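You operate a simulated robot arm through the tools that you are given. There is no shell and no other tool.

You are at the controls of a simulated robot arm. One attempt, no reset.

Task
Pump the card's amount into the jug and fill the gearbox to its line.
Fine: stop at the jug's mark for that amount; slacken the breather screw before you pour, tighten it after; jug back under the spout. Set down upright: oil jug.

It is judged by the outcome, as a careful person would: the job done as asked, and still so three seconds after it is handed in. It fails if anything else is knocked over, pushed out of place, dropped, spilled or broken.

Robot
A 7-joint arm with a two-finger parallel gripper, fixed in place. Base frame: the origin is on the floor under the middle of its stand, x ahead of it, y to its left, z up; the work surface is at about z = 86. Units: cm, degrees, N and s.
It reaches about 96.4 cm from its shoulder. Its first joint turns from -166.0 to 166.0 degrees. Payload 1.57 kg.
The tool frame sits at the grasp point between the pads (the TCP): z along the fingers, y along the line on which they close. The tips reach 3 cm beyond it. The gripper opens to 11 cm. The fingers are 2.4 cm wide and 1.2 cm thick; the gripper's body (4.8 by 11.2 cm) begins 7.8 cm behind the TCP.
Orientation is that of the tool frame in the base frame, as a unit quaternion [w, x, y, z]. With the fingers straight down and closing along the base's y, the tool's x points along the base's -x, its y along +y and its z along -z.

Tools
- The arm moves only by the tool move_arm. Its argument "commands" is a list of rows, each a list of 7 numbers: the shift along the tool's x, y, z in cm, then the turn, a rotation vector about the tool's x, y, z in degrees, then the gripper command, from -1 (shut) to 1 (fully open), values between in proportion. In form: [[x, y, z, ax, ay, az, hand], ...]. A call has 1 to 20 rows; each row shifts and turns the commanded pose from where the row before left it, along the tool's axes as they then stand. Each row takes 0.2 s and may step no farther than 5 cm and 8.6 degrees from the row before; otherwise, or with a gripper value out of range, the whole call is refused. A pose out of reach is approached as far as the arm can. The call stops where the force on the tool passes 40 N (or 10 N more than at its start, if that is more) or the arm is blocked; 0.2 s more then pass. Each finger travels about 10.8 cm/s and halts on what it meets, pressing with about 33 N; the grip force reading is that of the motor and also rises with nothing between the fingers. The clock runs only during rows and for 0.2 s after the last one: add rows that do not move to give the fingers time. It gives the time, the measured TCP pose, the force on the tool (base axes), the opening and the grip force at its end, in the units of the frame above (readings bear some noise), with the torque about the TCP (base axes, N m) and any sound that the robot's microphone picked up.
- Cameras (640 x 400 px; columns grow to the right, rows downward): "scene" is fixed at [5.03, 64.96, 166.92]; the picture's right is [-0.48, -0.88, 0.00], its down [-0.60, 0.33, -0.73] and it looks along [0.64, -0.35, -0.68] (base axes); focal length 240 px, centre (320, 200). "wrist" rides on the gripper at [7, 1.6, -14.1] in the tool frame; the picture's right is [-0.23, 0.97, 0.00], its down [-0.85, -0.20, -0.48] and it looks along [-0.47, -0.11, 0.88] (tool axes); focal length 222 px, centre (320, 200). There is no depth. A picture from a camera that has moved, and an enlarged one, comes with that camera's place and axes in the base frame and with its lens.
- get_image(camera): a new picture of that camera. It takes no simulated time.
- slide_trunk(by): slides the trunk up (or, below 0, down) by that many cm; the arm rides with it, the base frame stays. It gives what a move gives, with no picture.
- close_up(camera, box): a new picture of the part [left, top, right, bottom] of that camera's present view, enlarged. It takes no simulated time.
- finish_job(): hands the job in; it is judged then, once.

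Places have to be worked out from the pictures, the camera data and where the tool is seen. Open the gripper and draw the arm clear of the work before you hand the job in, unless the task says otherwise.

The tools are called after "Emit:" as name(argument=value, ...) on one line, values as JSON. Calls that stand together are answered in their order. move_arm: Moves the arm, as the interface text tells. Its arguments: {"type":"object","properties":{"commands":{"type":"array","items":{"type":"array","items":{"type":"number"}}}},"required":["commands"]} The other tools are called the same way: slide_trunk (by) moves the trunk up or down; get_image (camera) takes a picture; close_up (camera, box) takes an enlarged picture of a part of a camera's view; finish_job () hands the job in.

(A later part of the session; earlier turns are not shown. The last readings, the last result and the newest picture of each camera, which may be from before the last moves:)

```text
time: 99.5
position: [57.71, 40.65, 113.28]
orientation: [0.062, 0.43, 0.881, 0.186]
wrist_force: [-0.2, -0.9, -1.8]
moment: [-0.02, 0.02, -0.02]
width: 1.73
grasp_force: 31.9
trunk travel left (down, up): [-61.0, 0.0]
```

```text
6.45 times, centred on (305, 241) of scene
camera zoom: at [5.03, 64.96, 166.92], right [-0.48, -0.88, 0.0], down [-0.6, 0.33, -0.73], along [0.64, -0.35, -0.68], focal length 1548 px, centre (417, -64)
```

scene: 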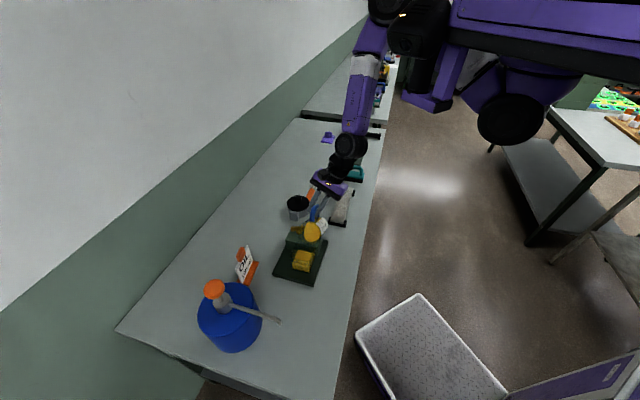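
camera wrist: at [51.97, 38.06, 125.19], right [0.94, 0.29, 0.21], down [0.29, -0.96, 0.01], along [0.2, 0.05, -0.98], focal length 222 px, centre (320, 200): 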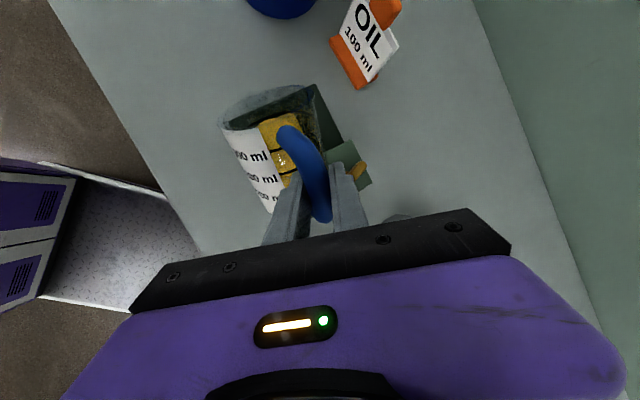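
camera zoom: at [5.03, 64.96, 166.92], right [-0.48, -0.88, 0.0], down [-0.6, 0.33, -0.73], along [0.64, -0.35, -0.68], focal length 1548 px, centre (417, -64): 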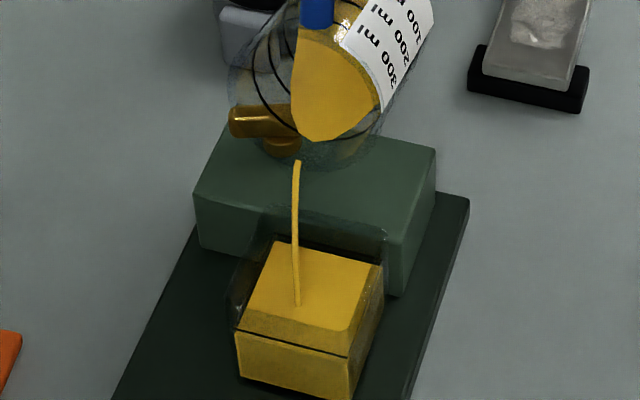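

Emit:
move_arm(commands=[[0.29, -0.04, 0.02, -0.167, -1.36, -0.606, -1], [0, 0, 0, 0, 0, 0, -1], [0, 0, 0, 0, 0, 0, -1], [0, 0, 0, 0, 0, 0, -1]])

Emit:
close_up(camera="scene", box=[292, 242, 312, 264])

Emit:
close_up(camera="scene", box=[296, 252, 316, 274])

```text
time: 100.5
position: [57.79, 40.84, 113.6]
orientation: [0.077, 0.427, 0.881, 0.187]
wrist_force: [0.0, -0.1, -2.0]
moment: [-0.01, 0.0, 0.0]
width: 1.71
grasp_force: 31.8
trunk travel left (down, up): [-61.0, 0.0]
```

```text
16.00 times, centred on (302, 253) of scene
camera zoom: at [5.03, 64.96, 166.92], right [-0.48, -0.88, 0.0], down [-0.6, 0.33, -0.73], along [0.64, -0.35, -0.68], focal length 3839 px, centre (608, -648)
```

zoom: 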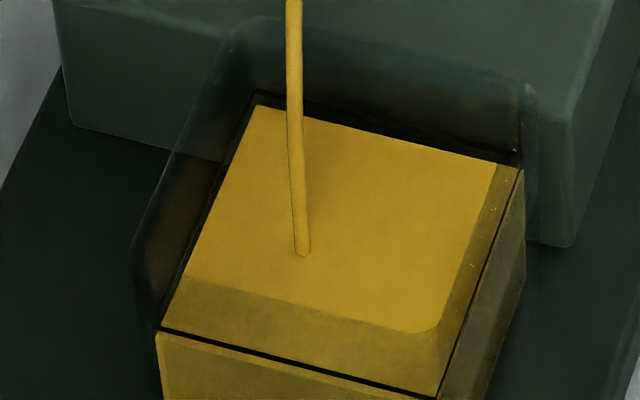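

```text
16.00 times, centred on (306, 263) of scene
camera zoom: at [5.03, 64.96, 166.92], right [-0.48, -0.88, 0.0], down [-0.6, 0.33, -0.73], along [0.64, -0.35, -0.68], focal length 3839 px, centre (544, -808)
```

zoom: 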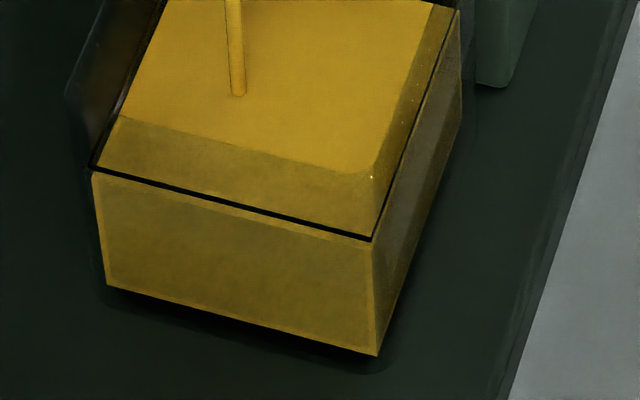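

About 0.4 cm to go by the averaged front/back gaps. Another 1.5°.

Emit:
move_arm(commands=[[0.29, -0.04, 0.02, -0.167, -1.36, -0.606, -1], [0, 0, 0, 0, 0, 0, -1], [0, 0, 0, 0, 0, 0, -1], [0, 0, 0, 0, 0, 0, -1]])

Emit:
close_up(camera="scene", box=[292, 242, 312, 264])

Emit:
close_up(camera="scene", box=[296, 252, 316, 274])

Emit:
close_up(camera="wrist", box=[200, 20, 340, 140])

```text
time: 101.5
position: [57.88, 41.15, 114.08]
orientation: [0.094, 0.423, 0.882, 0.187]
wrist_force: [0.1, -0.2, -0.2]
moment: [-0.01, 0.02, 0.02]
width: 1.71
grasp_force: 32.8
trunk travel left (down, up): [-61.0, 0.0]
```

```text
16.00 times, centred on (302, 253) of scene
camera zoom: at [5.03, 64.96, 166.92], right [-0.48, -0.88, 0.0], down [-0.6, 0.33, -0.73], along [0.64, -0.35, -0.68], focal length 3839 px, centre (608, -648)
```

zoom: 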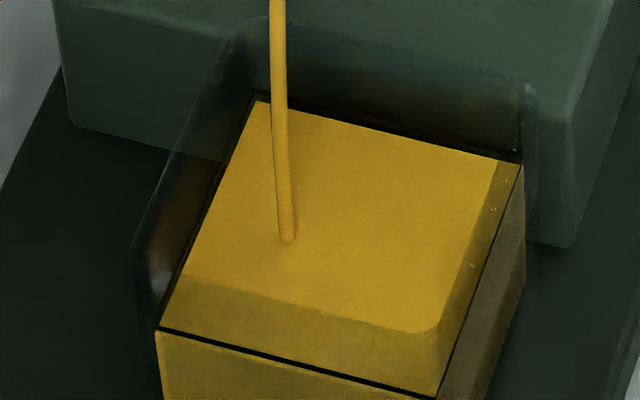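

```text
16.00 times, centred on (306, 263) of scene
camera zoom: at [5.03, 64.96, 166.92], right [-0.48, -0.88, 0.0], down [-0.6, 0.33, -0.73], along [0.64, -0.35, -0.68], focal length 3839 px, centre (544, -808)
```

zoom: 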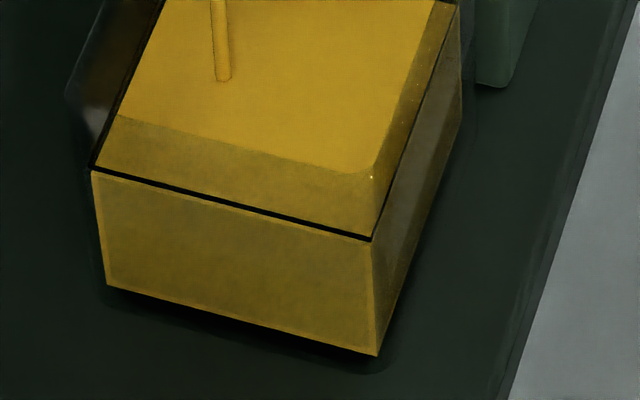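

```text
3.33 times, centred on (270, 80) of wrist
camera zoom: at [50.18, 44.12, 127.63], right [0.83, 0.38, 0.4], down [0.24, -0.9, 0.36], along [0.5, -0.21, -0.84], focal length 740 px, centre (487, 600)
```

zoom: 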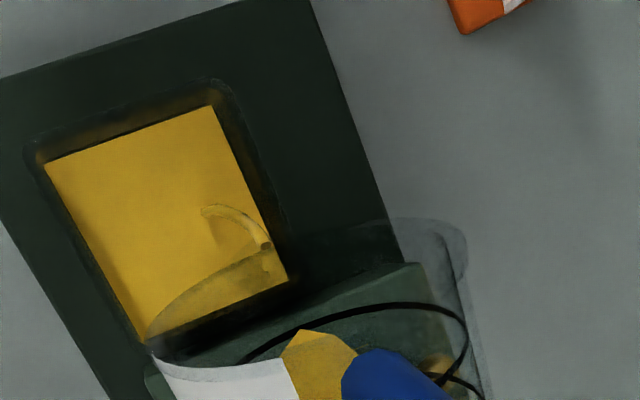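

Closer: roughly 0.25 cm remaining. Holding to see how much this tilt still delivers.

Emit:
move_arm(commands=[[0, 0, 0, 0, 0, 0, -1], [0, 0, 0, 0, 0, 0, -1]])

Emit:
close_up(camera="scene", box=[292, 242, 312, 264])

Emit:
close_up(camera="scene", box=[280, 210, 330, 272])

```text
time: 102.1
position: [57.82, 41.34, 114.29]
orientation: [0.094, 0.423, 0.882, 0.185]
wrist_force: [-0.2, 0.3, -1.5]
moment: [0.01, -0.02, 0.01]
width: 1.74
grasp_force: 31.9
trunk travel left (down, up): [-61.0, 0.0]
```

```text
16.00 times, centred on (302, 253) of scene
camera zoom: at [5.03, 64.96, 166.92], right [-0.48, -0.88, 0.0], down [-0.6, 0.33, -0.73], along [0.64, -0.35, -0.68], focal length 3839 px, centre (608, -648)
```

zoom: 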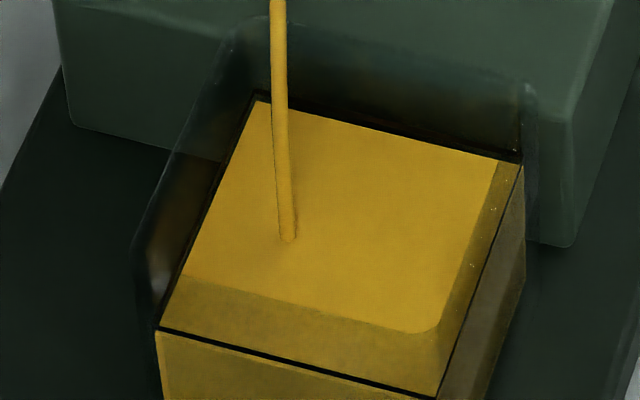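

```text
6.45 times, centred on (305, 241) of scene
camera zoom: at [5.03, 64.96, 166.92], right [-0.48, -0.88, 0.0], down [-0.6, 0.33, -0.73], along [0.64, -0.35, -0.68], focal length 1548 px, centre (417, -64)
```

zoom: 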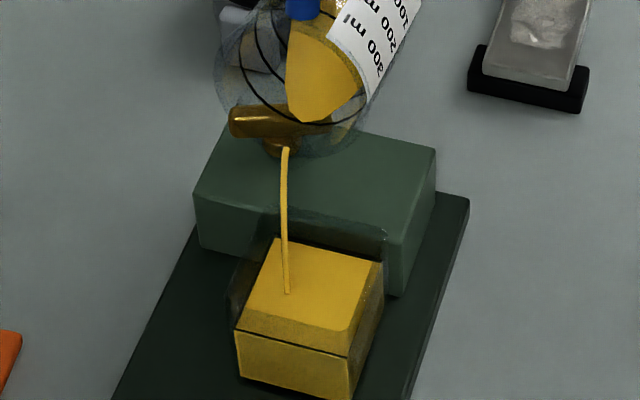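

The pose is drifting up and sideways slightly, so I correct it by about 1 cm each way. Then I tilt a further 1.5°.

Emit:
move_arm(commands=[[-0.1, -1.31, 0.51, 0, 0, 0, -1], [0.29, -0.04, 0.02, -0.167, -1.36, -0.606, -1], [0, 0, 0, 0, 0, 0, -1], [0, 0, 0, 0, 0, 0, -1], [0, 0, 0, 0, 0, 0, -1]])

Emit:
close_up(camera="scene", box=[292, 242, 312, 264])

Emit:
close_up(camera="scene", box=[296, 252, 316, 274])

Emit:
close_up(camera="scene", box=[280, 210, 330, 272])

```text
time: 103.3
position: [57.23, 40.85, 113.14]
orientation: [0.106, 0.42, 0.883, 0.183]
wrist_force: [0.8, -0.1, -2.2]
moment: [-0.02, -0.03, -0.02]
width: 1.71
grasp_force: 32.1
trunk travel left (down, up): [-61.0, 0.0]
```

```text
16.00 times, centred on (302, 253) of scene
camera zoom: at [5.03, 64.96, 166.92], right [-0.48, -0.88, 0.0], down [-0.6, 0.33, -0.73], along [0.64, -0.35, -0.68], focal length 3839 px, centre (608, -648)
```

zoom: 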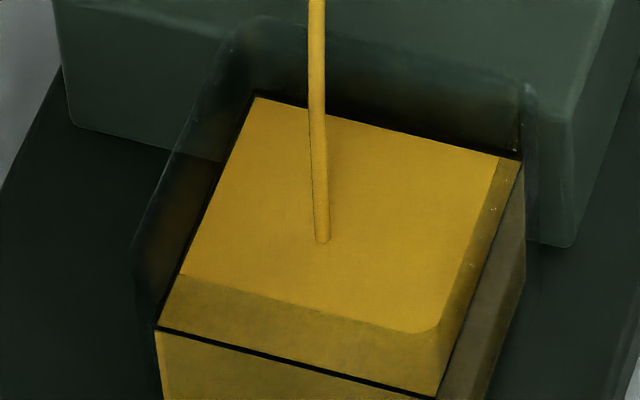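

```text
16.00 times, centred on (306, 263) of scene
camera zoom: at [5.03, 64.96, 166.92], right [-0.48, -0.88, 0.0], down [-0.6, 0.33, -0.73], along [0.64, -0.35, -0.68], focal length 3839 px, centre (544, -808)
```

zoom: 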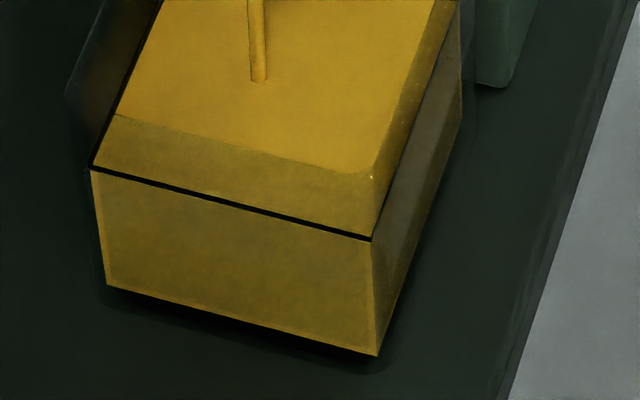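

```text
6.45 times, centred on (305, 241) of scene
camera zoom: at [5.03, 64.96, 166.92], right [-0.48, -0.88, 0.0], down [-0.6, 0.33, -0.73], along [0.64, -0.35, -0.68], focal length 1548 px, centre (417, -64)
```

zoom: 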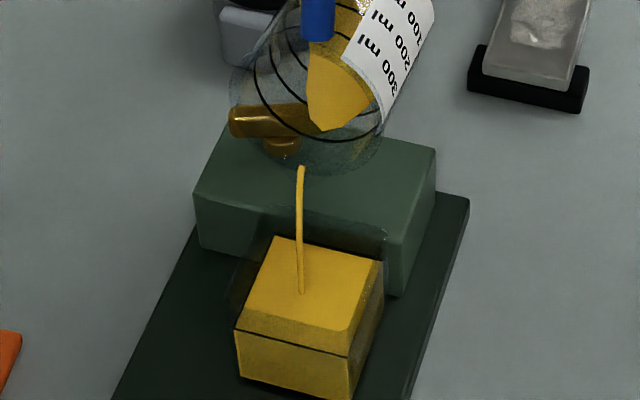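

Very near now: the front surface edge meets the line, and the back gap is about 4 px. Holding to see whether the residual trickle finishes it.

Emit:
move_arm(commands=[[0, 0, 0, 0, 0, 0, -1], [0, 0, 0, 0, 0, 0, -1]])

Emit:
close_up(camera="scene", box=[292, 242, 312, 264])

Emit:
close_up(camera="wrist", box=[200, 20, 320, 120])

```text
time: 103.9
position: [57.13, 40.9, 113.16]
orientation: [0.106, 0.421, 0.882, 0.183]
wrist_force: [-0.6, 0.6, -0.9]
moment: [0.03, 0.0, -0.01]
width: 1.71
grasp_force: 32.6
trunk travel left (down, up): [-61.0, 0.0]
```

```text
16.00 times, centred on (302, 253) of scene
camera zoom: at [5.03, 64.96, 166.92], right [-0.48, -0.88, 0.0], down [-0.6, 0.33, -0.73], along [0.64, -0.35, -0.68], focal length 3839 px, centre (608, -648)
```

zoom: 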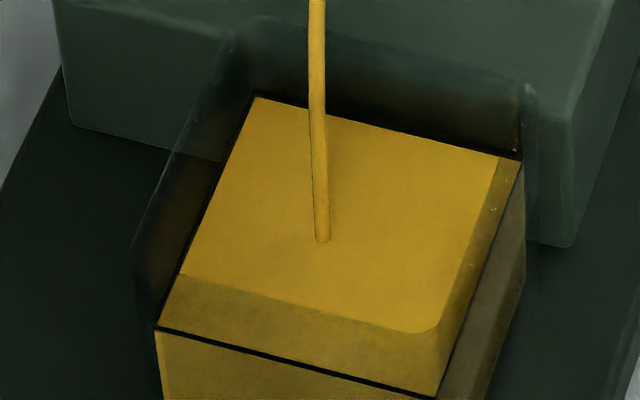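

```text
4.00 times, centred on (260, 70) of wrist
camera zoom: at [49.12, 44.02, 126.43], right [0.83, 0.39, 0.41], down [0.23, -0.89, 0.38], along [0.51, -0.22, -0.83], focal length 888 px, centre (560, 720)
```

zoom: 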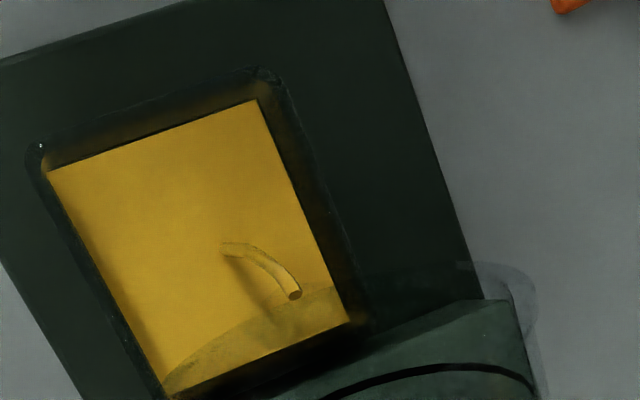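

Emit:
move_arm(commands=[[0.14, -0.02, 0.01, -0.083, -0.68, -0.303, -1], [0, 0, 0, 0, 0, 0, -1], [0, 0, 0, 0, 0, 0, -1], [0, 0, 0, 0, 0, 0, -1]])

Emit:
close_up(camera="scene", box=[292, 242, 312, 264])

Emit:
close_up(camera="scene", box=[296, 252, 316, 274])

```text
time: 104.9
position: [56.94, 40.98, 113.19]
orientation: [0.112, 0.42, 0.883, 0.18]
wrist_force: [0.1, -0.3, -1.5]
moment: [-0.01, -0.01, 0.0]
width: 1.72
grasp_force: 32.0
trunk travel left (down, up): [-61.0, 0.0]
```

```text
16.00 times, centred on (302, 253) of scene
camera zoom: at [5.03, 64.96, 166.92], right [-0.48, -0.88, 0.0], down [-0.6, 0.33, -0.73], along [0.64, -0.35, -0.68], focal length 3839 px, centre (608, -648)
```

zoom: 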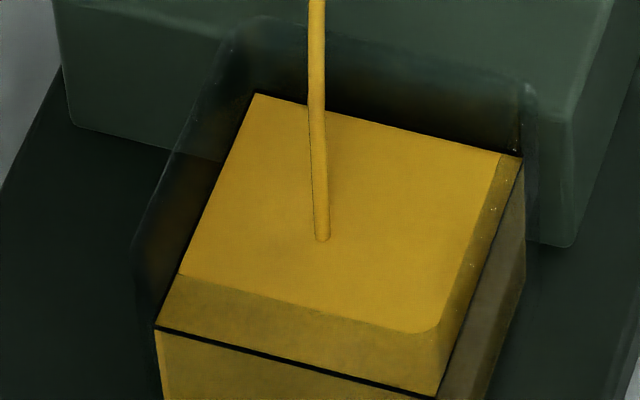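

```text
16.00 times, centred on (306, 263) of scene
camera zoom: at [5.03, 64.96, 166.92], right [-0.48, -0.88, 0.0], down [-0.6, 0.33, -0.73], along [0.64, -0.35, -0.68], focal length 3839 px, centre (544, -808)
```

zoom: 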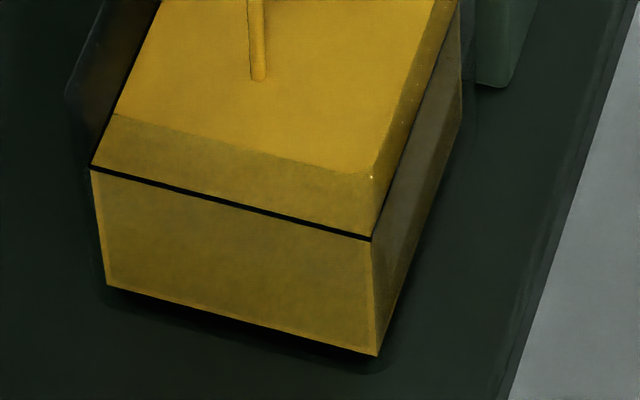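

The level is at the line front and back, so I stop the pour and tilt back promptly while holding the lip over the well.

Emit:
move_arm(commands=[[-1.0, 0.1, 0.1, 0.67, 5.44, 2.42, -1], [-1.0, 0.12, 0.05, 0.67, 5.44, 2.42, -1], [-0.9, 0.15, -0.02, 0.67, 5.44, 2.42, -1], [0, 0, 0, 0, 0, 0, -1]])

Emit:
close_up(camera="scene", box=[280, 210, 330, 272])

Emit:
close_up(camera="scene", box=[292, 242, 312, 264])

```text
time: 105.9
position: [59.03, 38.75, 112.96]
orientation: [-0.035, 0.447, 0.864, 0.23]
wrist_force: [-0.4, -0.3, -1.5]
moment: [-0.05, -0.02, 0.02]
width: 1.71
grasp_force: 32.1
trunk travel left (down, up): [-61.0, 0.0]
```

```text
6.45 times, centred on (305, 241) of scene
camera zoom: at [5.03, 64.96, 166.92], right [-0.48, -0.88, 0.0], down [-0.6, 0.33, -0.73], along [0.64, -0.35, -0.68], focal length 1548 px, centre (417, -64)
```

zoom: 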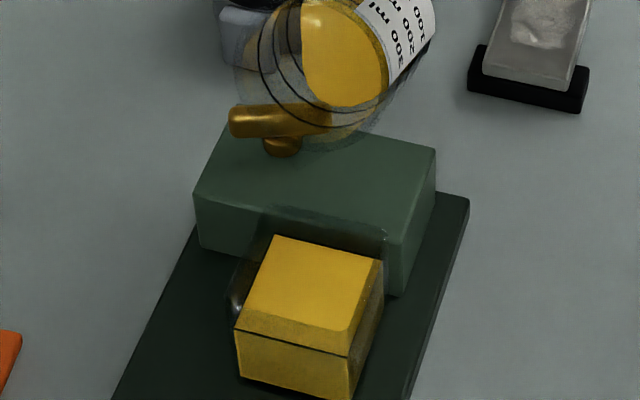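

```text
16.00 times, centred on (302, 253) of scene
camera zoom: at [5.03, 64.96, 166.92], right [-0.48, -0.88, 0.0], down [-0.6, 0.33, -0.73], along [0.64, -0.35, -0.68], focal length 3839 px, centre (608, -648)
```

zoom: 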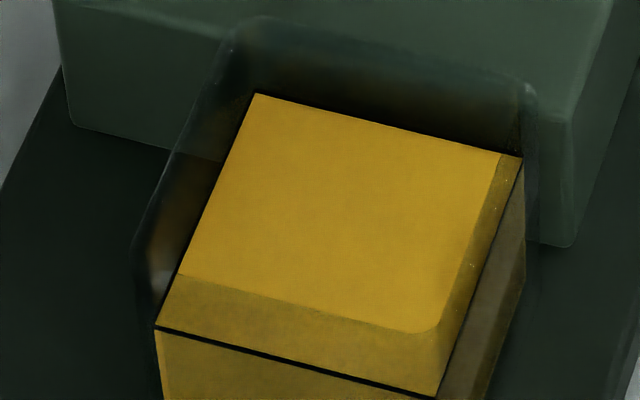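

Flow stopped with the oil sitting right on the line all round. Now I bring the jug back, un-tilting as I retrace the path away from the T-bar.

Emit:
move_arm(commands=[[1.4, -0.94, 0.14, 0.516, 4.22, 1.88, -1], [1.35, -0.98, 0.25, 0.516, 4.22, 1.88, -1], [1.3, -1.02, 0.36, 0.516, 4.22, 1.88, -1], [1.23, -1.06, 0.46, 0.516, 4.22, 1.88, -1], [1.16, -1.09, 0.56, 0.516, 4.22, 1.88, -1], [1.08, -1.13, 0.65, 0.516, 4.22, 1.88, -1], [0, 0, 0, 0, 0, 0, -1]])

Emit:
get_image(camera="scene")

```text
time: 107.5
position: [49.67, 43.05, 112.25]
orientation: [-0.257, 0.467, 0.794, 0.293]
wrist_force: [0.0, -0.7, -1.1]
moment: [-0.05, -0.11, -0.04]
width: 1.73
grasp_force: 32.0
trunk travel left (down, up): [-61.0, 0.0]
```

```text
taken
```

scene: 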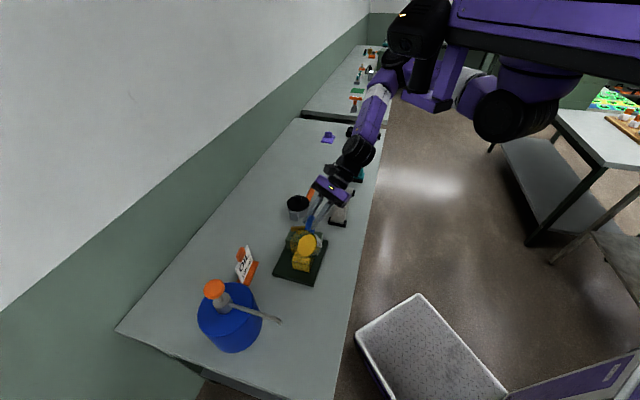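

Emit:
move_arm(commands=[[0.99, -1.15, 0.74, 0.516, 4.22, 1.88, -1], [0.9, -1.18, 0.82, 0.516, 4.22, 1.88, -1], [0.79, -1.2, 0.89, 0.516, 4.22, 1.88, -1], [0.68, -1.21, 0.95, 0.516, 4.22, 1.88, -1], [0.57, -1.22, 1.01, 0.516, 4.22, 1.88, -1], [0.46, -1.23, 1.06, 0.516, 4.22, 1.88, -1], [0.34, -1.24, 1.1, 0.516, 4.22, 1.88, -1], [0, 0, 0, 0, 0, 0, -1]])

Emit:
get_image(camera="scene")

Emit:
get_image(camera="wrist")

```text
time: 109.3
position: [38.91, 47.36, 111.59]
orientation: [-0.495, 0.455, 0.654, 0.346]
wrist_force: [-0.9, -0.7, -1.7]
moment: [-0.06, -0.05, 0.03]
width: 1.69
grasp_force: 31.8
trunk travel left (down, up): [-61.0, 0.0]
```

```text
taken
```

scene: 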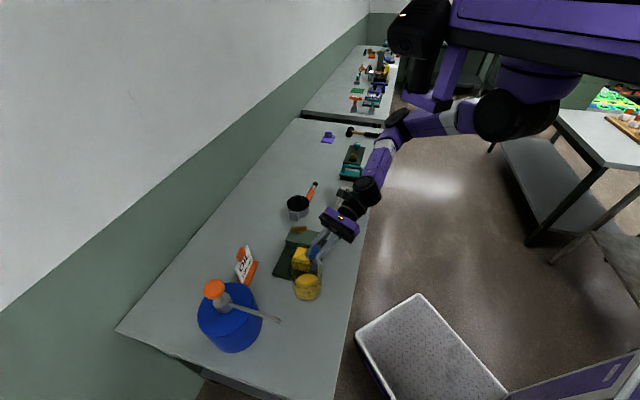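

```text
taken
camera wrist: at [44.54, 36.94, 122.13], right [0.94, 0.28, -0.22], down [0.05, -0.72, -0.7], along [-0.35, 0.64, -0.68], focal length 222 px, centre (320, 200)
```

wrist: 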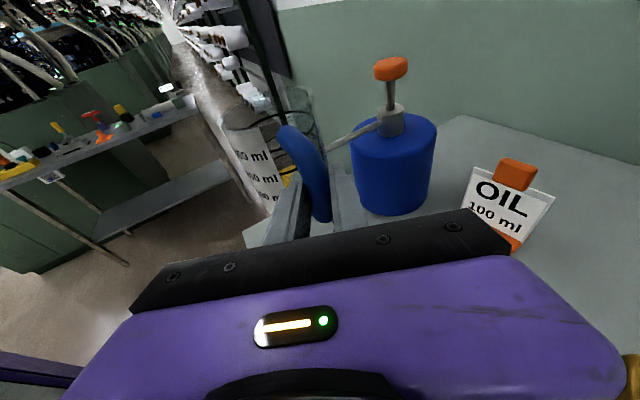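

The jug is upright again in its original carrying pose. Lowering along the same vertical path.

Emit:
move_arm(commands=[[-1.45, 0, 0.39, 0, 0, 0, -1], [-2.89, 0, 0.79, 0, 0, 0, -1], [-2.89, 0, 0.79, 0, 0, 0, -1], [-2.89, 0, 0.79, 0, 0, 0, -1], [-2.89, 0, 0.79, 0, 0, 0, -1], [-2.41, 0, 0.66, 0, 0, 0, -1], [-1.45, 0, 0.39, 0, 0, 0, -1], [-0.77, 0, 0.21, 0, 0, 0, -1], [0, 0, 0, 0, 0, 0, -1]])

Emit:
close_up(camera="scene", box=[250, 215, 380, 370])

```text
time: 111.3
position: [38.82, 47.31, 93.23]
orientation: [-0.495, 0.455, 0.654, 0.346]
wrist_force: [-0.4, 0.5, -0.7]
moment: [-0.06, -0.08, 0.03]
width: 1.73
grasp_force: 32.0
trunk travel left (down, up): [-61.0, 0.0]
```

```text
2.58 times, centred on (315, 292) of scene
camera zoom: at [5.03, 64.96, 166.92], right [-0.48, -0.88, 0.0], down [-0.6, 0.33, -0.73], along [0.64, -0.35, -0.68], focal length 619 px, centre (333, -39)
```

zoom: 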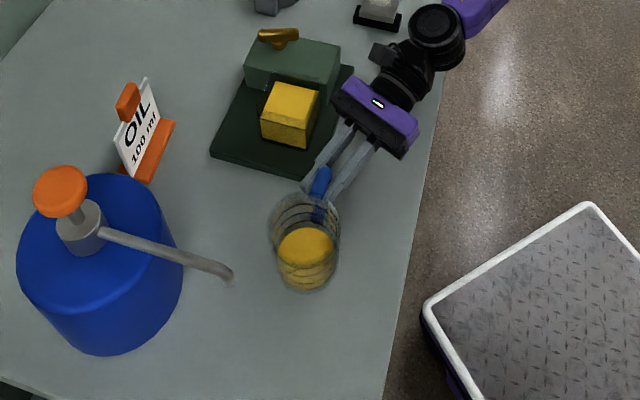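

Moving forward under the spout along the same line I came out on.

Emit:
move_arm(commands=[[0.21, -0.01, 1.02, 0, 0, 0, -1], [0.49, -0.01, 1.94, 0, 0, 0, -1], [0.49, -0.01, 1.94, 0, 0, 0, -1], [0.49, -0.01, 1.94, 0, 0, 0, -1], [0.49, -0.01, 1.94, 0, 0, 0, -1], [0.24, -0.01, 0.94, 0, 0, 0, -1], [0, 0, 0, 0, 0, 0, -1]])

Emit:
close_up(camera="scene", box=[250, 280, 330, 365])

Emit:
close_up(camera="wrist", box=[230, 40, 390, 230])

```text
time: 112.9
position: [35.27, 56.71, 92.96]
orientation: [-0.496, 0.455, 0.653, 0.346]
wrist_force: [-0.5, 0.2, -1.1]
moment: [-0.05, -0.08, -0.04]
width: 1.73
grasp_force: 32.3
trunk travel left (down, up): [-61.0, 0.0]
```

```text
4.71 times, centred on (290, 322) of scene
camera zoom: at [5.03, 64.96, 166.92], right [-0.48, -0.88, 0.0], down [-0.6, 0.33, -0.73], along [0.64, -0.35, -0.68], focal length 1129 px, centre (461, -376)
```

zoom: 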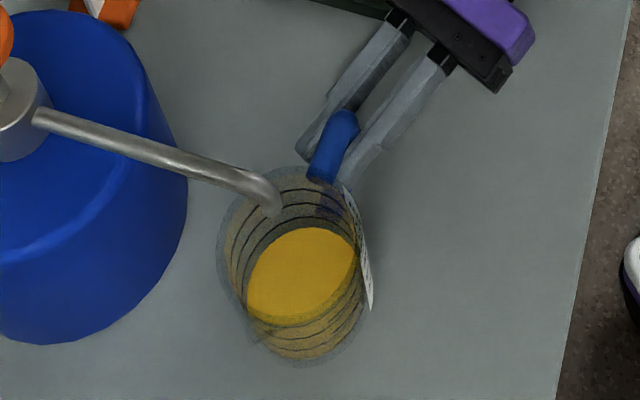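

```text
2.11 times, centred on (310, 135) of wrist
camera zoom: at [40.93, 46.21, 103.51], right [0.94, 0.28, -0.22], down [0.05, -0.72, -0.7], along [-0.35, 0.64, -0.69], focal length 468 px, centre (341, 337)
```

zoom: 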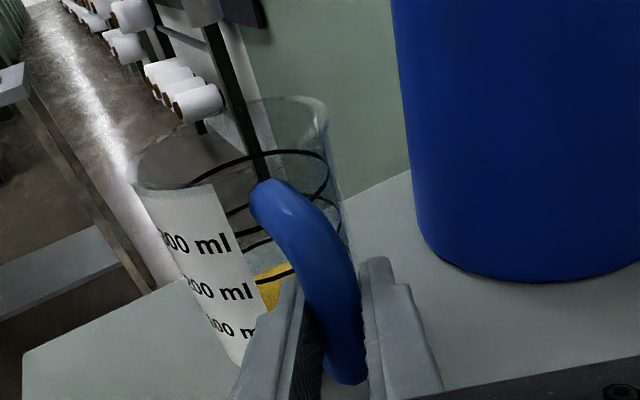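

Directly under the spout again. Lowering the last 1.4 cm to the table, feeling for contact.

Emit:
move_arm(commands=[[-0.48, 0, 0.13, 0, 0, 0, -1], [-0.48, 0, 0.13, 0, 0, 0, -1], [-0.29, 0, 0.08, 0, 0, 0, -1], [-0.1, 0, 0.03, 0, 0, 0, -1], [0, 0, 0, 0, 0, 0, -1]])

```text
time: 114.1
position: [35.32, 56.79, 91.57]
orientation: [-0.496, 0.455, 0.653, 0.347]
wrist_force: [1.0, -0.1, 3.3]
moment: [0.44, 0.27, -0.06]
width: 1.73
grasp_force: 32.8
trunk travel left (down, up): [-61.0, 0.0]
```

Contact at the same height as before (91.57). Opening the fingers gradually.

Emit:
move_arm(commands=[[0, 0, 0, 0, 0, 0, -0.7], [0, 0, 0, 0, 0, 0, -0.6], [0, 0, 0, 0, 0, 0, -0.45], [0, 0, 0, 0, 0, 0, -0.25], [0, 0, 0, 0, 0, 0, -0.1], [0, 0, 0, 0, 0, 0, -0.1]])

Emit:
close_up(camera="scene", box=[250, 280, 330, 365])

Emit:
close_up(camera="wrist", box=[230, 40, 390, 230])

```text
time: 115.5
position: [35.33, 56.63, 91.63]
orientation: [-0.496, 0.455, 0.653, 0.346]
wrist_force: [-0.3, 0.0, -0.2]
moment: [0.01, -0.01, -0.02]
width: 4.94
grasp_force: 0.1
trunk travel left (down, up): [-61.0, 0.0]
```

```text
4.71 times, centred on (290, 322) of scene
camera zoom: at [5.03, 64.96, 166.92], right [-0.48, -0.88, 0.0], down [-0.6, 0.33, -0.73], along [0.64, -0.35, -0.68], focal length 1129 px, centre (461, -376)
```

zoom: 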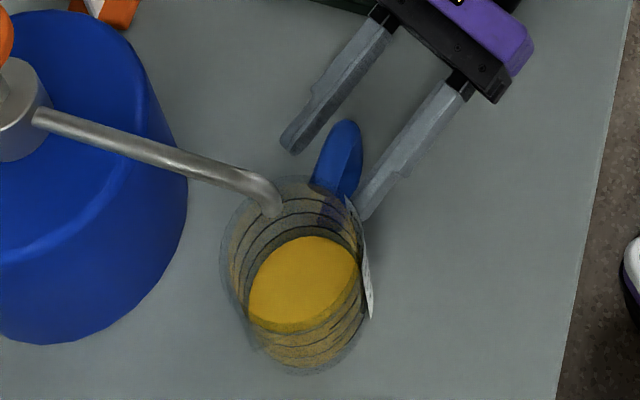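

```text
2.11 times, centred on (310, 135) of wrist
camera zoom: at [40.89, 46.24, 102.1], right [0.94, 0.28, -0.22], down [0.05, -0.72, -0.7], along [-0.35, 0.64, -0.69], focal length 468 px, centre (341, 337)
```

zoom: 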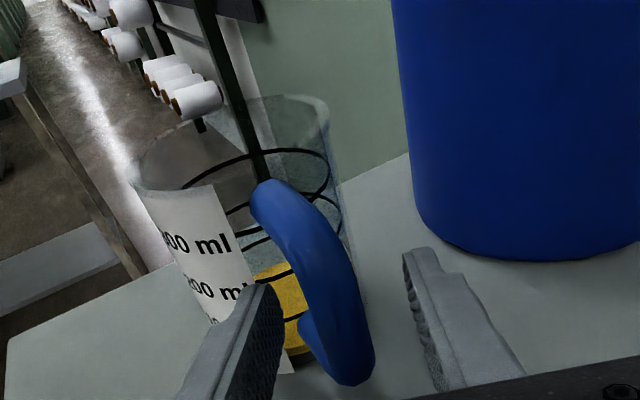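

Jug released, standing upright under the spout. Backing the hand straight out.

Emit:
move_arm(commands=[[0, 0, -1.5, 0, 0, 0, -0.1], [0, 0, -2, 0, 0, 0, -0.1], [0, 0, -2, 0, 0, 0, -0.1], [0, 0, -2, 0, 0, 0, -0.1], [0, 0, -1.5, 0, 0, 0, -0.1], [0, 0, 0, 0, 0, 0, -0.1]])

Emit:
close_up(camera="scene", box=[200, 215, 380, 370])

Emit:
get_image(camera="wrist")

```text
time: 116.9
position: [38.35, 48.67, 93.96]
orientation: [-0.496, 0.455, 0.653, 0.347]
wrist_force: [0.1, -0.2, -0.2]
moment: [-0.02, 0.01, -0.01]
width: 4.98
grasp_force: 0.1
trunk travel left (down, up): [-61.0, 0.0]
```

```text
2.58 times, centred on (290, 292) of scene
camera zoom: at [5.03, 64.96, 166.92], right [-0.48, -0.88, 0.0], down [-0.6, 0.33, -0.73], along [0.64, -0.35, -0.68], focal length 619 px, centre (397, -39)
```

zoom: 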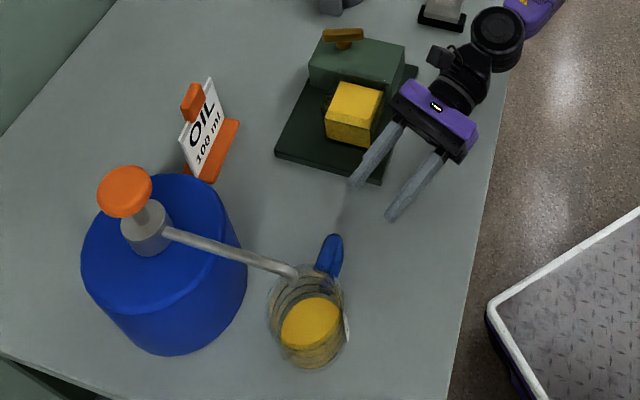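

```text
taken
camera wrist: at [43.99, 38.19, 104.54], right [0.94, 0.28, -0.22], down [0.05, -0.72, -0.7], along [-0.35, 0.64, -0.69], focal length 222 px, centre (320, 200)
```

wrist: 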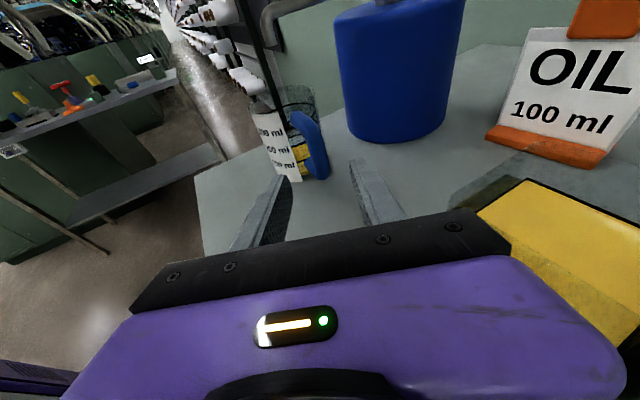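

The jug stands where it was. The wrist camera also catches the well from a low angle, a good chance to check the fill against the line.

Emit:
close_up(camera="wrist", box=[440, 150, 640, 350])

Emit:
close_up(camera="scene", box=[288, 240, 320, 276])

Emit:
close_up(camera="wrist", box=[240, 70, 350, 200])

```text
2.00 times, centred on (540, 250) of wrist
camera zoom: at [43.99, 38.19, 104.54], right [0.94, 0.28, -0.22], down [0.05, -0.72, -0.7], along [-0.35, 0.64, -0.69], focal length 444 px, centre (-120, 100)
```

zoom: 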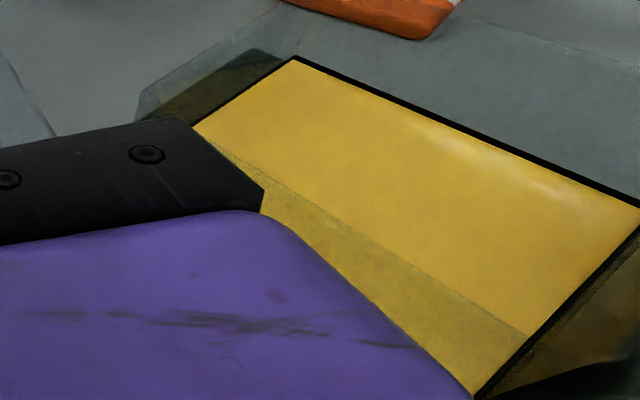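

```text
11.11 times, centred on (304, 258) of scene
camera zoom: at [5.03, 64.96, 166.92], right [-0.48, -0.88, 0.0], down [-0.6, 0.33, -0.73], along [0.64, -0.35, -0.68], focal length 2666 px, centre (498, -444)
```

zoom: 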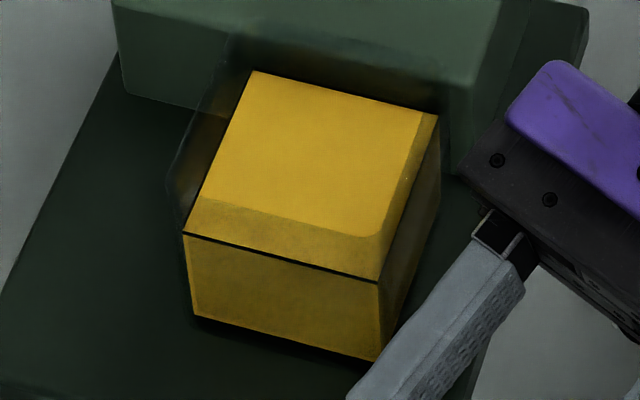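

```text
3.08 times, centred on (295, 135) of wrist
camera zoom: at [43.99, 38.19, 104.54], right [0.94, 0.28, -0.22], down [0.05, -0.72, -0.7], along [-0.35, 0.64, -0.69], focal length 684 px, centre (397, 400)
```

zoom: 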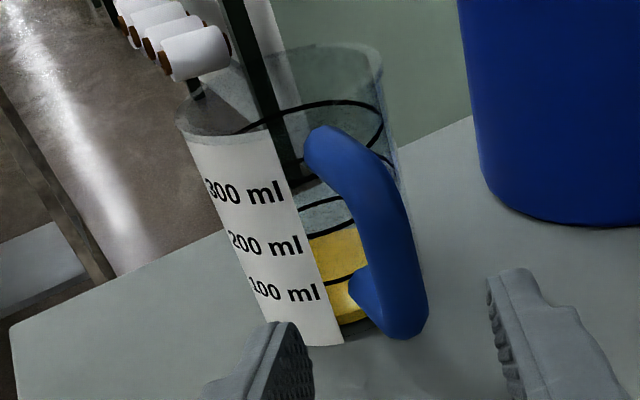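

From this low angle the oil surface meets the line all round, and the jug stands upright. Now to the breather: raise the hand, swing it vertical and go over the screw.

Emit:
move_arm(commands=[[2.9, 0, -0.79, 0, 0, 0, -0.1], [2.9, 0, -0.79, 0, 0, 0, -0.1], [0.64, 0.62, -0.7, 0, -7.5, 0, -0.1], [0.54, 0.62, -0.78, 0, -7.5, 0, -0.1], [0.44, 0.62, -0.84, 0, -7.5, 0, -0.1], [0.32, 0.62, -0.89, 0, -7.5, 0, -0.1], [0.21, 0.62, -0.93, 0, -7.5, 0, -0.1], [0.08, 0.62, -0.95, 0, -7.5, 0, -0.1], [-0.04, 0.62, -0.95, 0, -7.5, 0, -0.1], [-0.17, 0.62, -0.93, 0, -7.5, 0, -0.1], [-0.29, 0.62, -0.91, 0, -7.5, 0, -0.1], [-0.4, 0.62, -0.86, 0, -7.5, 0, -0.1], [0, 0, 0, 0, 0, 0, -0.1]])

Emit:
get_image(camera="scene")

```text
time: 119.7
position: [45.91, 45.94, 108.12]
orientation: [0.005, 0.571, 0.821, -0.002]
wrist_force: [-0.1, 0.2, -0.2]
moment: [-0.04, -0.04, 0.02]
width: 4.96
grasp_force: 0.1
trunk travel left (down, up): [-61.0, 0.0]
```

```text
taken
```

scene: 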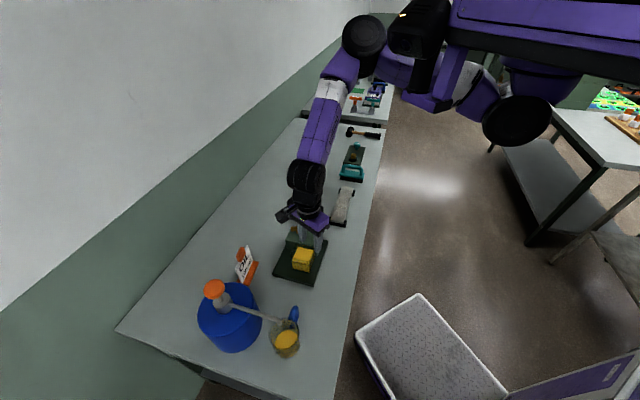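

Emit:
move_arm(commands=[[-1.9, 3.32, 0, 0, 0, 0, -0.1], [-1.9, 3.32, 0, 0, 0, 0, -0.1], [-1.9, 3.32, 0, 0, 0, 0, -0.1], [-1.9, 3.32, 0, 0, 0, 0, -0.1], [0, 0, 0, 0, 0, -8, -0.1], [0, 0, 0, 0, 0, -8, -0.1], [0, 0, 0, 0, 0, -8, -0.1], [0, 0, 0, 0, 0, -8, -0.1], [0, 0, 0, 0, 0, -8, -0.1], [0, 0, 0, 0, 0, -8, -0.1], [0, 0, 0, 0, 0, -8, -0.1], [0, 0, 0, 0, 0, -8, -0.1], [0, 0, 0, 0, 0, -8, -0.1], [0, 0, 0, 0, 0, -8, -0.1], [0, 0, 0, 0, 0, -8, -0.1], [0, 0, 0, 0, 0, -8, -0.1], [0, 0, 0, 0, 0, -8, -0.1], [0, 0, 0, 0, 0, -8, -0.1], [0, 0, 0, 0, 0, -8, -0.1], [0, 0, 0, 0, 0, 0, -0.1]])

Emit:
get_image(camera="wrist")

```text
time: 123.9
position: [54.61, 44.47, 107.94]
orientation: [0.004, 0.572, 0.82, -0.002]
wrist_force: [-0.5, 1.2, -0.2]
moment: [0.03, -0.02, 0.02]
width: 4.97
grasp_force: 0.0
out of reach, approached as far as the arm can: row 3, 4, 5, 6, 7, 8, 9, 10, 11, 12, 13, 14, 15, 16, 17, 18, 19
trunk travel left (down, up): [-61.0, 0.0]
```

```text
taken
camera wrist: at [53.6, 51.61, 121.98], right [0.99, 0.12, 0.0], down [0.11, -0.87, 0.49], along [0.06, -0.48, -0.87], focal length 222 px, centre (320, 200)
```

wrist: 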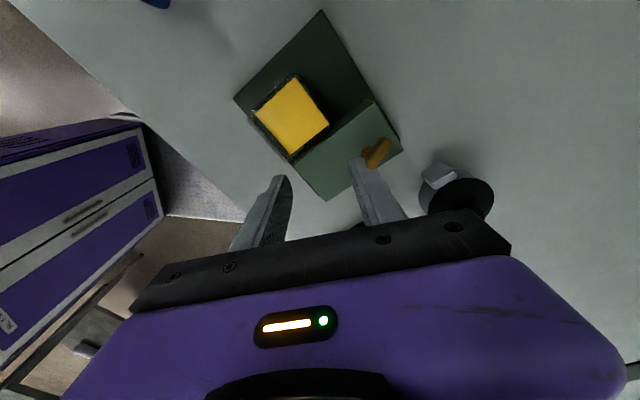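

The solver says that pose is out of reach from this elbow-high posture. I'll send a hold to see how the commanded pose stands.

Emit:
move_arm(commands=[[0, 0, 0, 0, 0, 0, -0.1]])

Emit:
close_up(camera="scene", box=[260, 0, 550, 260])

```text
time: 124.3
position: [54.4, 44.4, 107.87]
orientation: [0.005, 0.573, 0.82, -0.003]
wrist_force: [-0.3, -0.4, 0.2]
moment: [0.0, -0.03, 0.01]
width: 4.94
grasp_force: 0.2
trunk travel left (down, up): [-61.0, 0.0]
```

```text
1.54 times, centred on (405, 130) of scene
camera zoom: at [5.03, 64.96, 166.92], right [-0.48, -0.88, 0.0], down [-0.6, 0.33, -0.73], along [0.64, -0.35, -0.68], focal length 369 px, centre (189, 308)
```

zoom: 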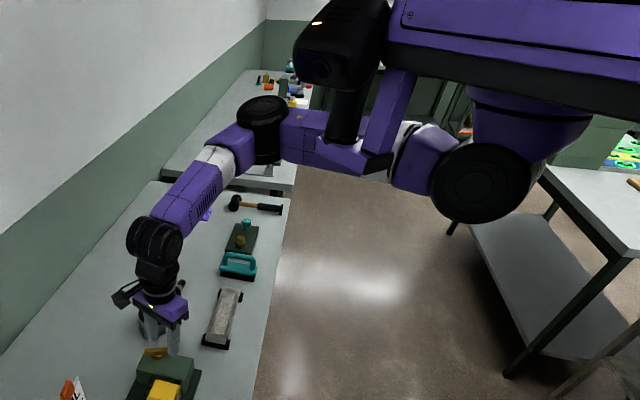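

Emit:
move_arm(commands=[[0, 0, 1.33, 0, 0, 0, -0.1], [0, 0, 1.33, 0, 0, 0, -0.1], [0, 0, 1.33, 0, 0, 0, -0.1], [-1.07, 1.95, 0, 0, 0, 0, -0.1], [0, 0, 0, 0, 0, 0, -0.1]])

```text
time: 125.5
position: [55.58, 44.08, 103.87]
orientation: [0.005, 0.573, 0.82, -0.002]
wrist_force: [0.3, -0.2, -0.8]
moment: [0.02, 0.02, -0.04]
width: 4.98
grasp_force: 0.0
out of reach, approached as far as the arm can: row 4
trunk travel left (down, up): [-61.0, 0.0]
```

Descent works but +x at this yaw doesn't, possibly the last joint near its limit. I'll rotate the yaw back first, here.

Emit:
move_arm(commands=[[0, 0, 0, 0, 0, -8, -0.1], [0, 0, 0, 0, 0, -8, -0.1], [0, 0, 0, 0, 0, -8, -0.1], [0, 0, 0, 0, 0, 0, -0.1]])

```text
time: 126.5
position: [55.64, 44.07, 103.79]
orientation: [0.005, 0.573, 0.82, -0.002]
wrist_force: [0.2, -1.1, 1.3]
moment: [0.02, 0.0, 0.01]
width: 4.96
grasp_force: 0.0
out of reach, approached as far as the arm can: row 1, 2, 3
trunk travel left (down, up): [-61.0, 0.0]
```

Emit:
move_arm(commands=[[0.9, -2.3, 0, 0, 0, 0, -0.1], [0.9, -2.3, 0, 0, 0, 0, -0.1], [0.9, -2.3, 0, 0, 0, 0, -0.1], [0, 0, 0, 0, 0, -6, -0.1], [0, 0, 0, 0, 0, -6, -0.1], [0, 0, 0, 0, 0, -6, -0.1], [0, 0, 0, 0, 0, 0, -0.1]])

```text
time: 128.1
position: [47.95, 44.26, 103.98]
orientation: [0.005, 0.484, 0.875, -0.002]
wrist_force: [-0.2, 0.7, 0.7]
moment: [-0.02, -0.02, -0.03]
width: 4.99
grasp_force: 0.1
out of reach, approached as far as the arm can: row 6
trunk travel left (down, up): [-61.0, 0.0]
```

I see: the wrist is in its flipped branch, so yaw only goes one way here. The T-bar grip is symmetric, so I'll use the opposite yaw of about 117°, which leaves the full clockwise tightening turn available. Rotating up and moving over the screw.

Emit:
move_arm(commands=[[0, 0, -0.5, 0, 0, 8, -0.1], [0, 0, -0.5, 0, 0, 8, -0.1], [0, 0, -0.5, 0, 0, 8, -0.1], [0, 0, -0.5, 0, 0, 8, -0.1], [0, 0, 0, 0, 0, 8, -0.1], [0, 0, 0, 0, 0, 8, -0.1], [0, 0, 0, 0, 0, 8, -0.1], [0, 0, 0, 0, 0, 3, -0.1], [0, 0, 0, 0, 0, 0, -0.1]])

```text
time: 130.1
position: [48.04, 44.29, 105.9]
orientation: [0.005, 0.852, 0.523, 0.001]
wrist_force: [-0.2, -0.2, 0.5]
moment: [-0.01, 0.02, 0.0]
width: 4.94
grasp_force: 0.0
trunk travel left (down, up): [-61.0, 0.0]
```

Emit:
move_arm(commands=[[1.26, 2.99, 0, 0, 0, 0, -0.1], [1.26, 2.99, 0, 0, 0, 0, -0.1], [1.26, 2.99, 0, 0, 0, 0, -0.1], [1.26, 2.99, 0, 0, 0, 0, -0.1], [0, 0, 0, 0, 0, 0, -0.1]])

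Emit:
get_image(camera="wrist")

Emit:
close_up(camera="wrist", box=[250, 80, 390, 220])

```text
time: 131.3
position: [61.19, 43.38, 105.93]
orientation: [0.005, 0.852, 0.524, 0.001]
wrist_force: [0.6, -0.2, 0.5]
moment: [0.0, 0.01, -0.01]
width: 4.95
grasp_force: 0.1
trunk travel left (down, up): [-61.0, 0.0]
```

```text
taken
camera wrist: at [65.71, 49.03, 119.98], right [0.77, -0.64, 0.01], down [-0.57, -0.67, 0.48], along [-0.3, -0.37, -0.88], focal length 222 px, centre (320, 200)
```

wrist: 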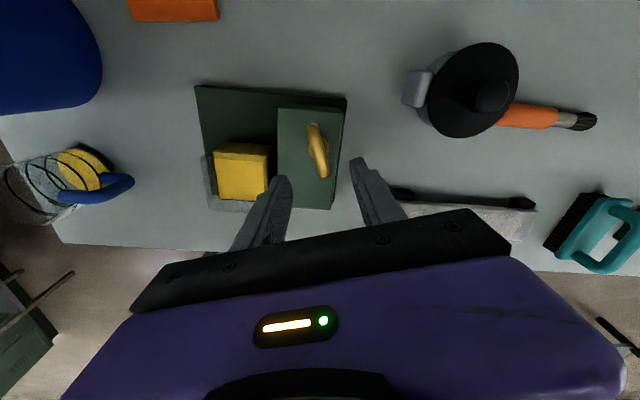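

```text
2.86 times, centred on (320, 150) of wrist
camera zoom: at [65.71, 49.03, 119.98], right [0.77, -0.64, 0.01], down [-0.57, -0.67, 0.48], along [-0.3, -0.37, -0.88], focal length 635 px, centre (320, 343)
```

zoom: 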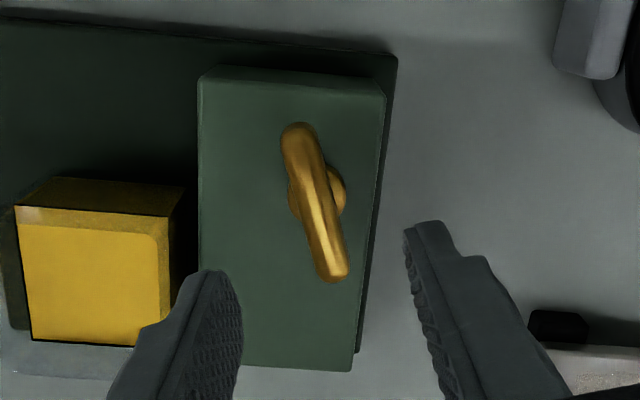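

The bar is perpendicular to the jaws (direction error under 0.5°). Small centring shift, then descend to grip height.

Emit:
move_arm(commands=[[0.22, -0.13, 2.5, 0, 0, 0, -0.1], [0, 0, 2.5, 0, 0, 0, -0.1], [0, 0, 1.6, 0, 0, 0, -0.1], [0, 0, 0.5, 0, 0, 0, -0.1], [0, 0, 0, 0, 0, 0, -0.1]])

Emit:
close_up(camera="wrist", box=[250, 80, 390, 240])

Emit:
close_up(camera="scene", box=[268, 195, 334, 265])

```text
time: 132.5
position: [61.09, 43.68, 98.86]
orientation: [0.005, 0.852, 0.523, 0.001]
wrist_force: [-0.8, 0.1, 0.0]
moment: [-0.03, -0.02, -0.02]
width: 4.92
grasp_force: 0.0
trunk travel left (down, up): [-61.0, 0.0]
```

```text
2.50 times, centred on (320, 160) of wrist
camera zoom: at [65.7, 49.23, 113.04], right [0.77, -0.64, 0.01], down [-0.57, -0.67, 0.48], along [-0.3, -0.37, -0.88], focal length 555 px, centre (320, 300)
```

zoom: 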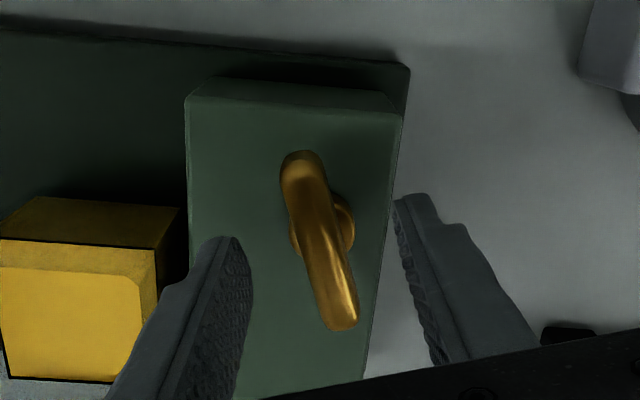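

```text
5.71 times, centred on (301, 230) of scene
camera zoom: at [5.03, 64.96, 166.92], right [-0.48, -0.88, 0.0], down [-0.6, 0.33, -0.73], along [0.64, -0.35, -0.68], focal length 1371 px, centre (429, 29)
```

zoom: 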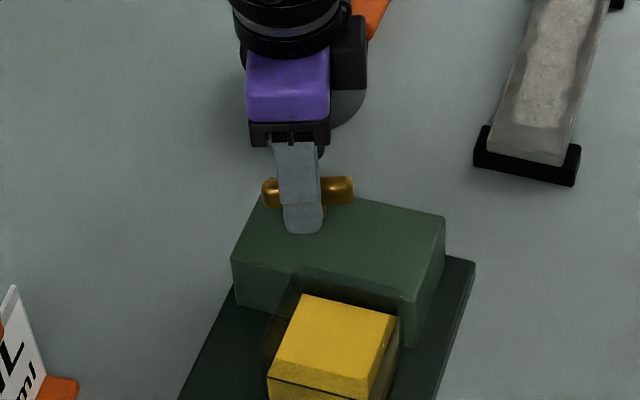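

Emit:
move_arm(commands=[[0, 0, 0, 0, 0, 0, -0.5], [0, 0, 0, 0, 0, 0, -1], [0, 0, 0, 0, 0, 0, -1], [0, 0, 0, 0, 0, 0, -1]])

```text
time: 133.5
position: [61.26, 43.59, 98.93]
orientation: [0.005, 0.852, 0.523, 0.002]
wrist_force: [3.4, -2.8, -0.4]
moment: [-0.17, 0.29, 0.0]
width: 1.37
grasp_force: 30.2
trunk travel left (down, up): [-61.0, 0.0]
```

Gripped cleanly (width 1.37, low side load). Tightening clockwise in steps, watching torque and side forces.

Emit:
move_arm(commands=[[0, 0, 0, 0, 0, 6, -1], [0, 0, 0, 0, 0, 6, -1], [0, 0, 0, 0, 0, 6, -1], [0, 0, 0, 0, 0, 6, -1], [0, 0, 0, 0, 0, 6, -1], [0, 0, 0, 0, 0, 0, -1]])

Emit:
close_up(camera="scene", box=[278, 205, 324, 250])

```text
time: 134.9
position: [61.21, 43.52, 98.91]
orientation: [0.004, 0.959, 0.284, 0.004]
wrist_force: [11.1, -2.6, -0.2]
moment: [-0.06, 0.31, 0.05]
width: 1.4
grasp_force: 30.3
trunk travel left (down, up): [-61.0, 0.0]
```

```text
8.89 times, centred on (301, 228) of scene
camera zoom: at [5.03, 64.96, 166.92], right [-0.48, -0.88, 0.0], down [-0.6, 0.33, -0.73], along [0.64, -0.35, -0.68], focal length 2133 px, centre (489, -44)
```

zoom: 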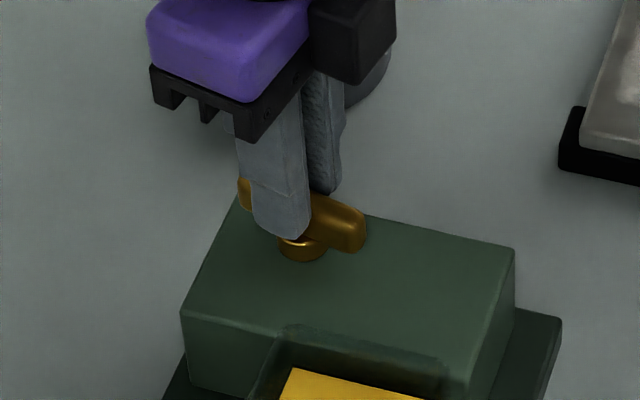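

Emit:
move_arm(commands=[[0.12, 0.08, 0, 0, 0, 6, -1], [0, 0, 0, 0, 0, 6, -1], [0, 0, 0, 0, 0, 6, -1], [0, 0, 0, 0, 0, 6, -1], [0, 0, 0, 0, 0, 6, -1], [0, 0, 0, 0, 0, 6, -1], [0, 0, 0, 0, 0, 0, -1]])

```text
time: 136.5
position: [61.21, 43.47, 98.81]
orientation: [0.004, 1.0, -0.026, 0.003]
wrist_force: [8.4, -10.0, -6.2]
moment: [0.08, 0.31, -0.01]
width: 1.38
grasp_force: 30.2
trunk travel left (down, up): [-61.0, 0.0]
```

Emit:
move_arm(commands=[[0.08, 0.1, 0.05, 0, 0, 6, -1], [0, 0, 0, 0, 0, 6, -1], [0, 0, 0, 0, 0, 6, -1], [0, 0, 0, 0, 0, 6, -1], [0, 0, 0, 0, 0, 6, -1], [0, 0, 0, 0, 0, 6, -1], [0, 0, 0, 0, 0, 0, -1]])

```text
time: 138.1
position: [61.23, 43.49, 98.98]
orientation: [0.002, 0.943, -0.332, 0.005]
wrist_force: [-11.4, -2.3, 3.5]
moment: [0.45, 0.91, 0.03]
width: 1.38
grasp_force: 30.1
trunk travel left (down, up): [-61.0, 0.0]
```

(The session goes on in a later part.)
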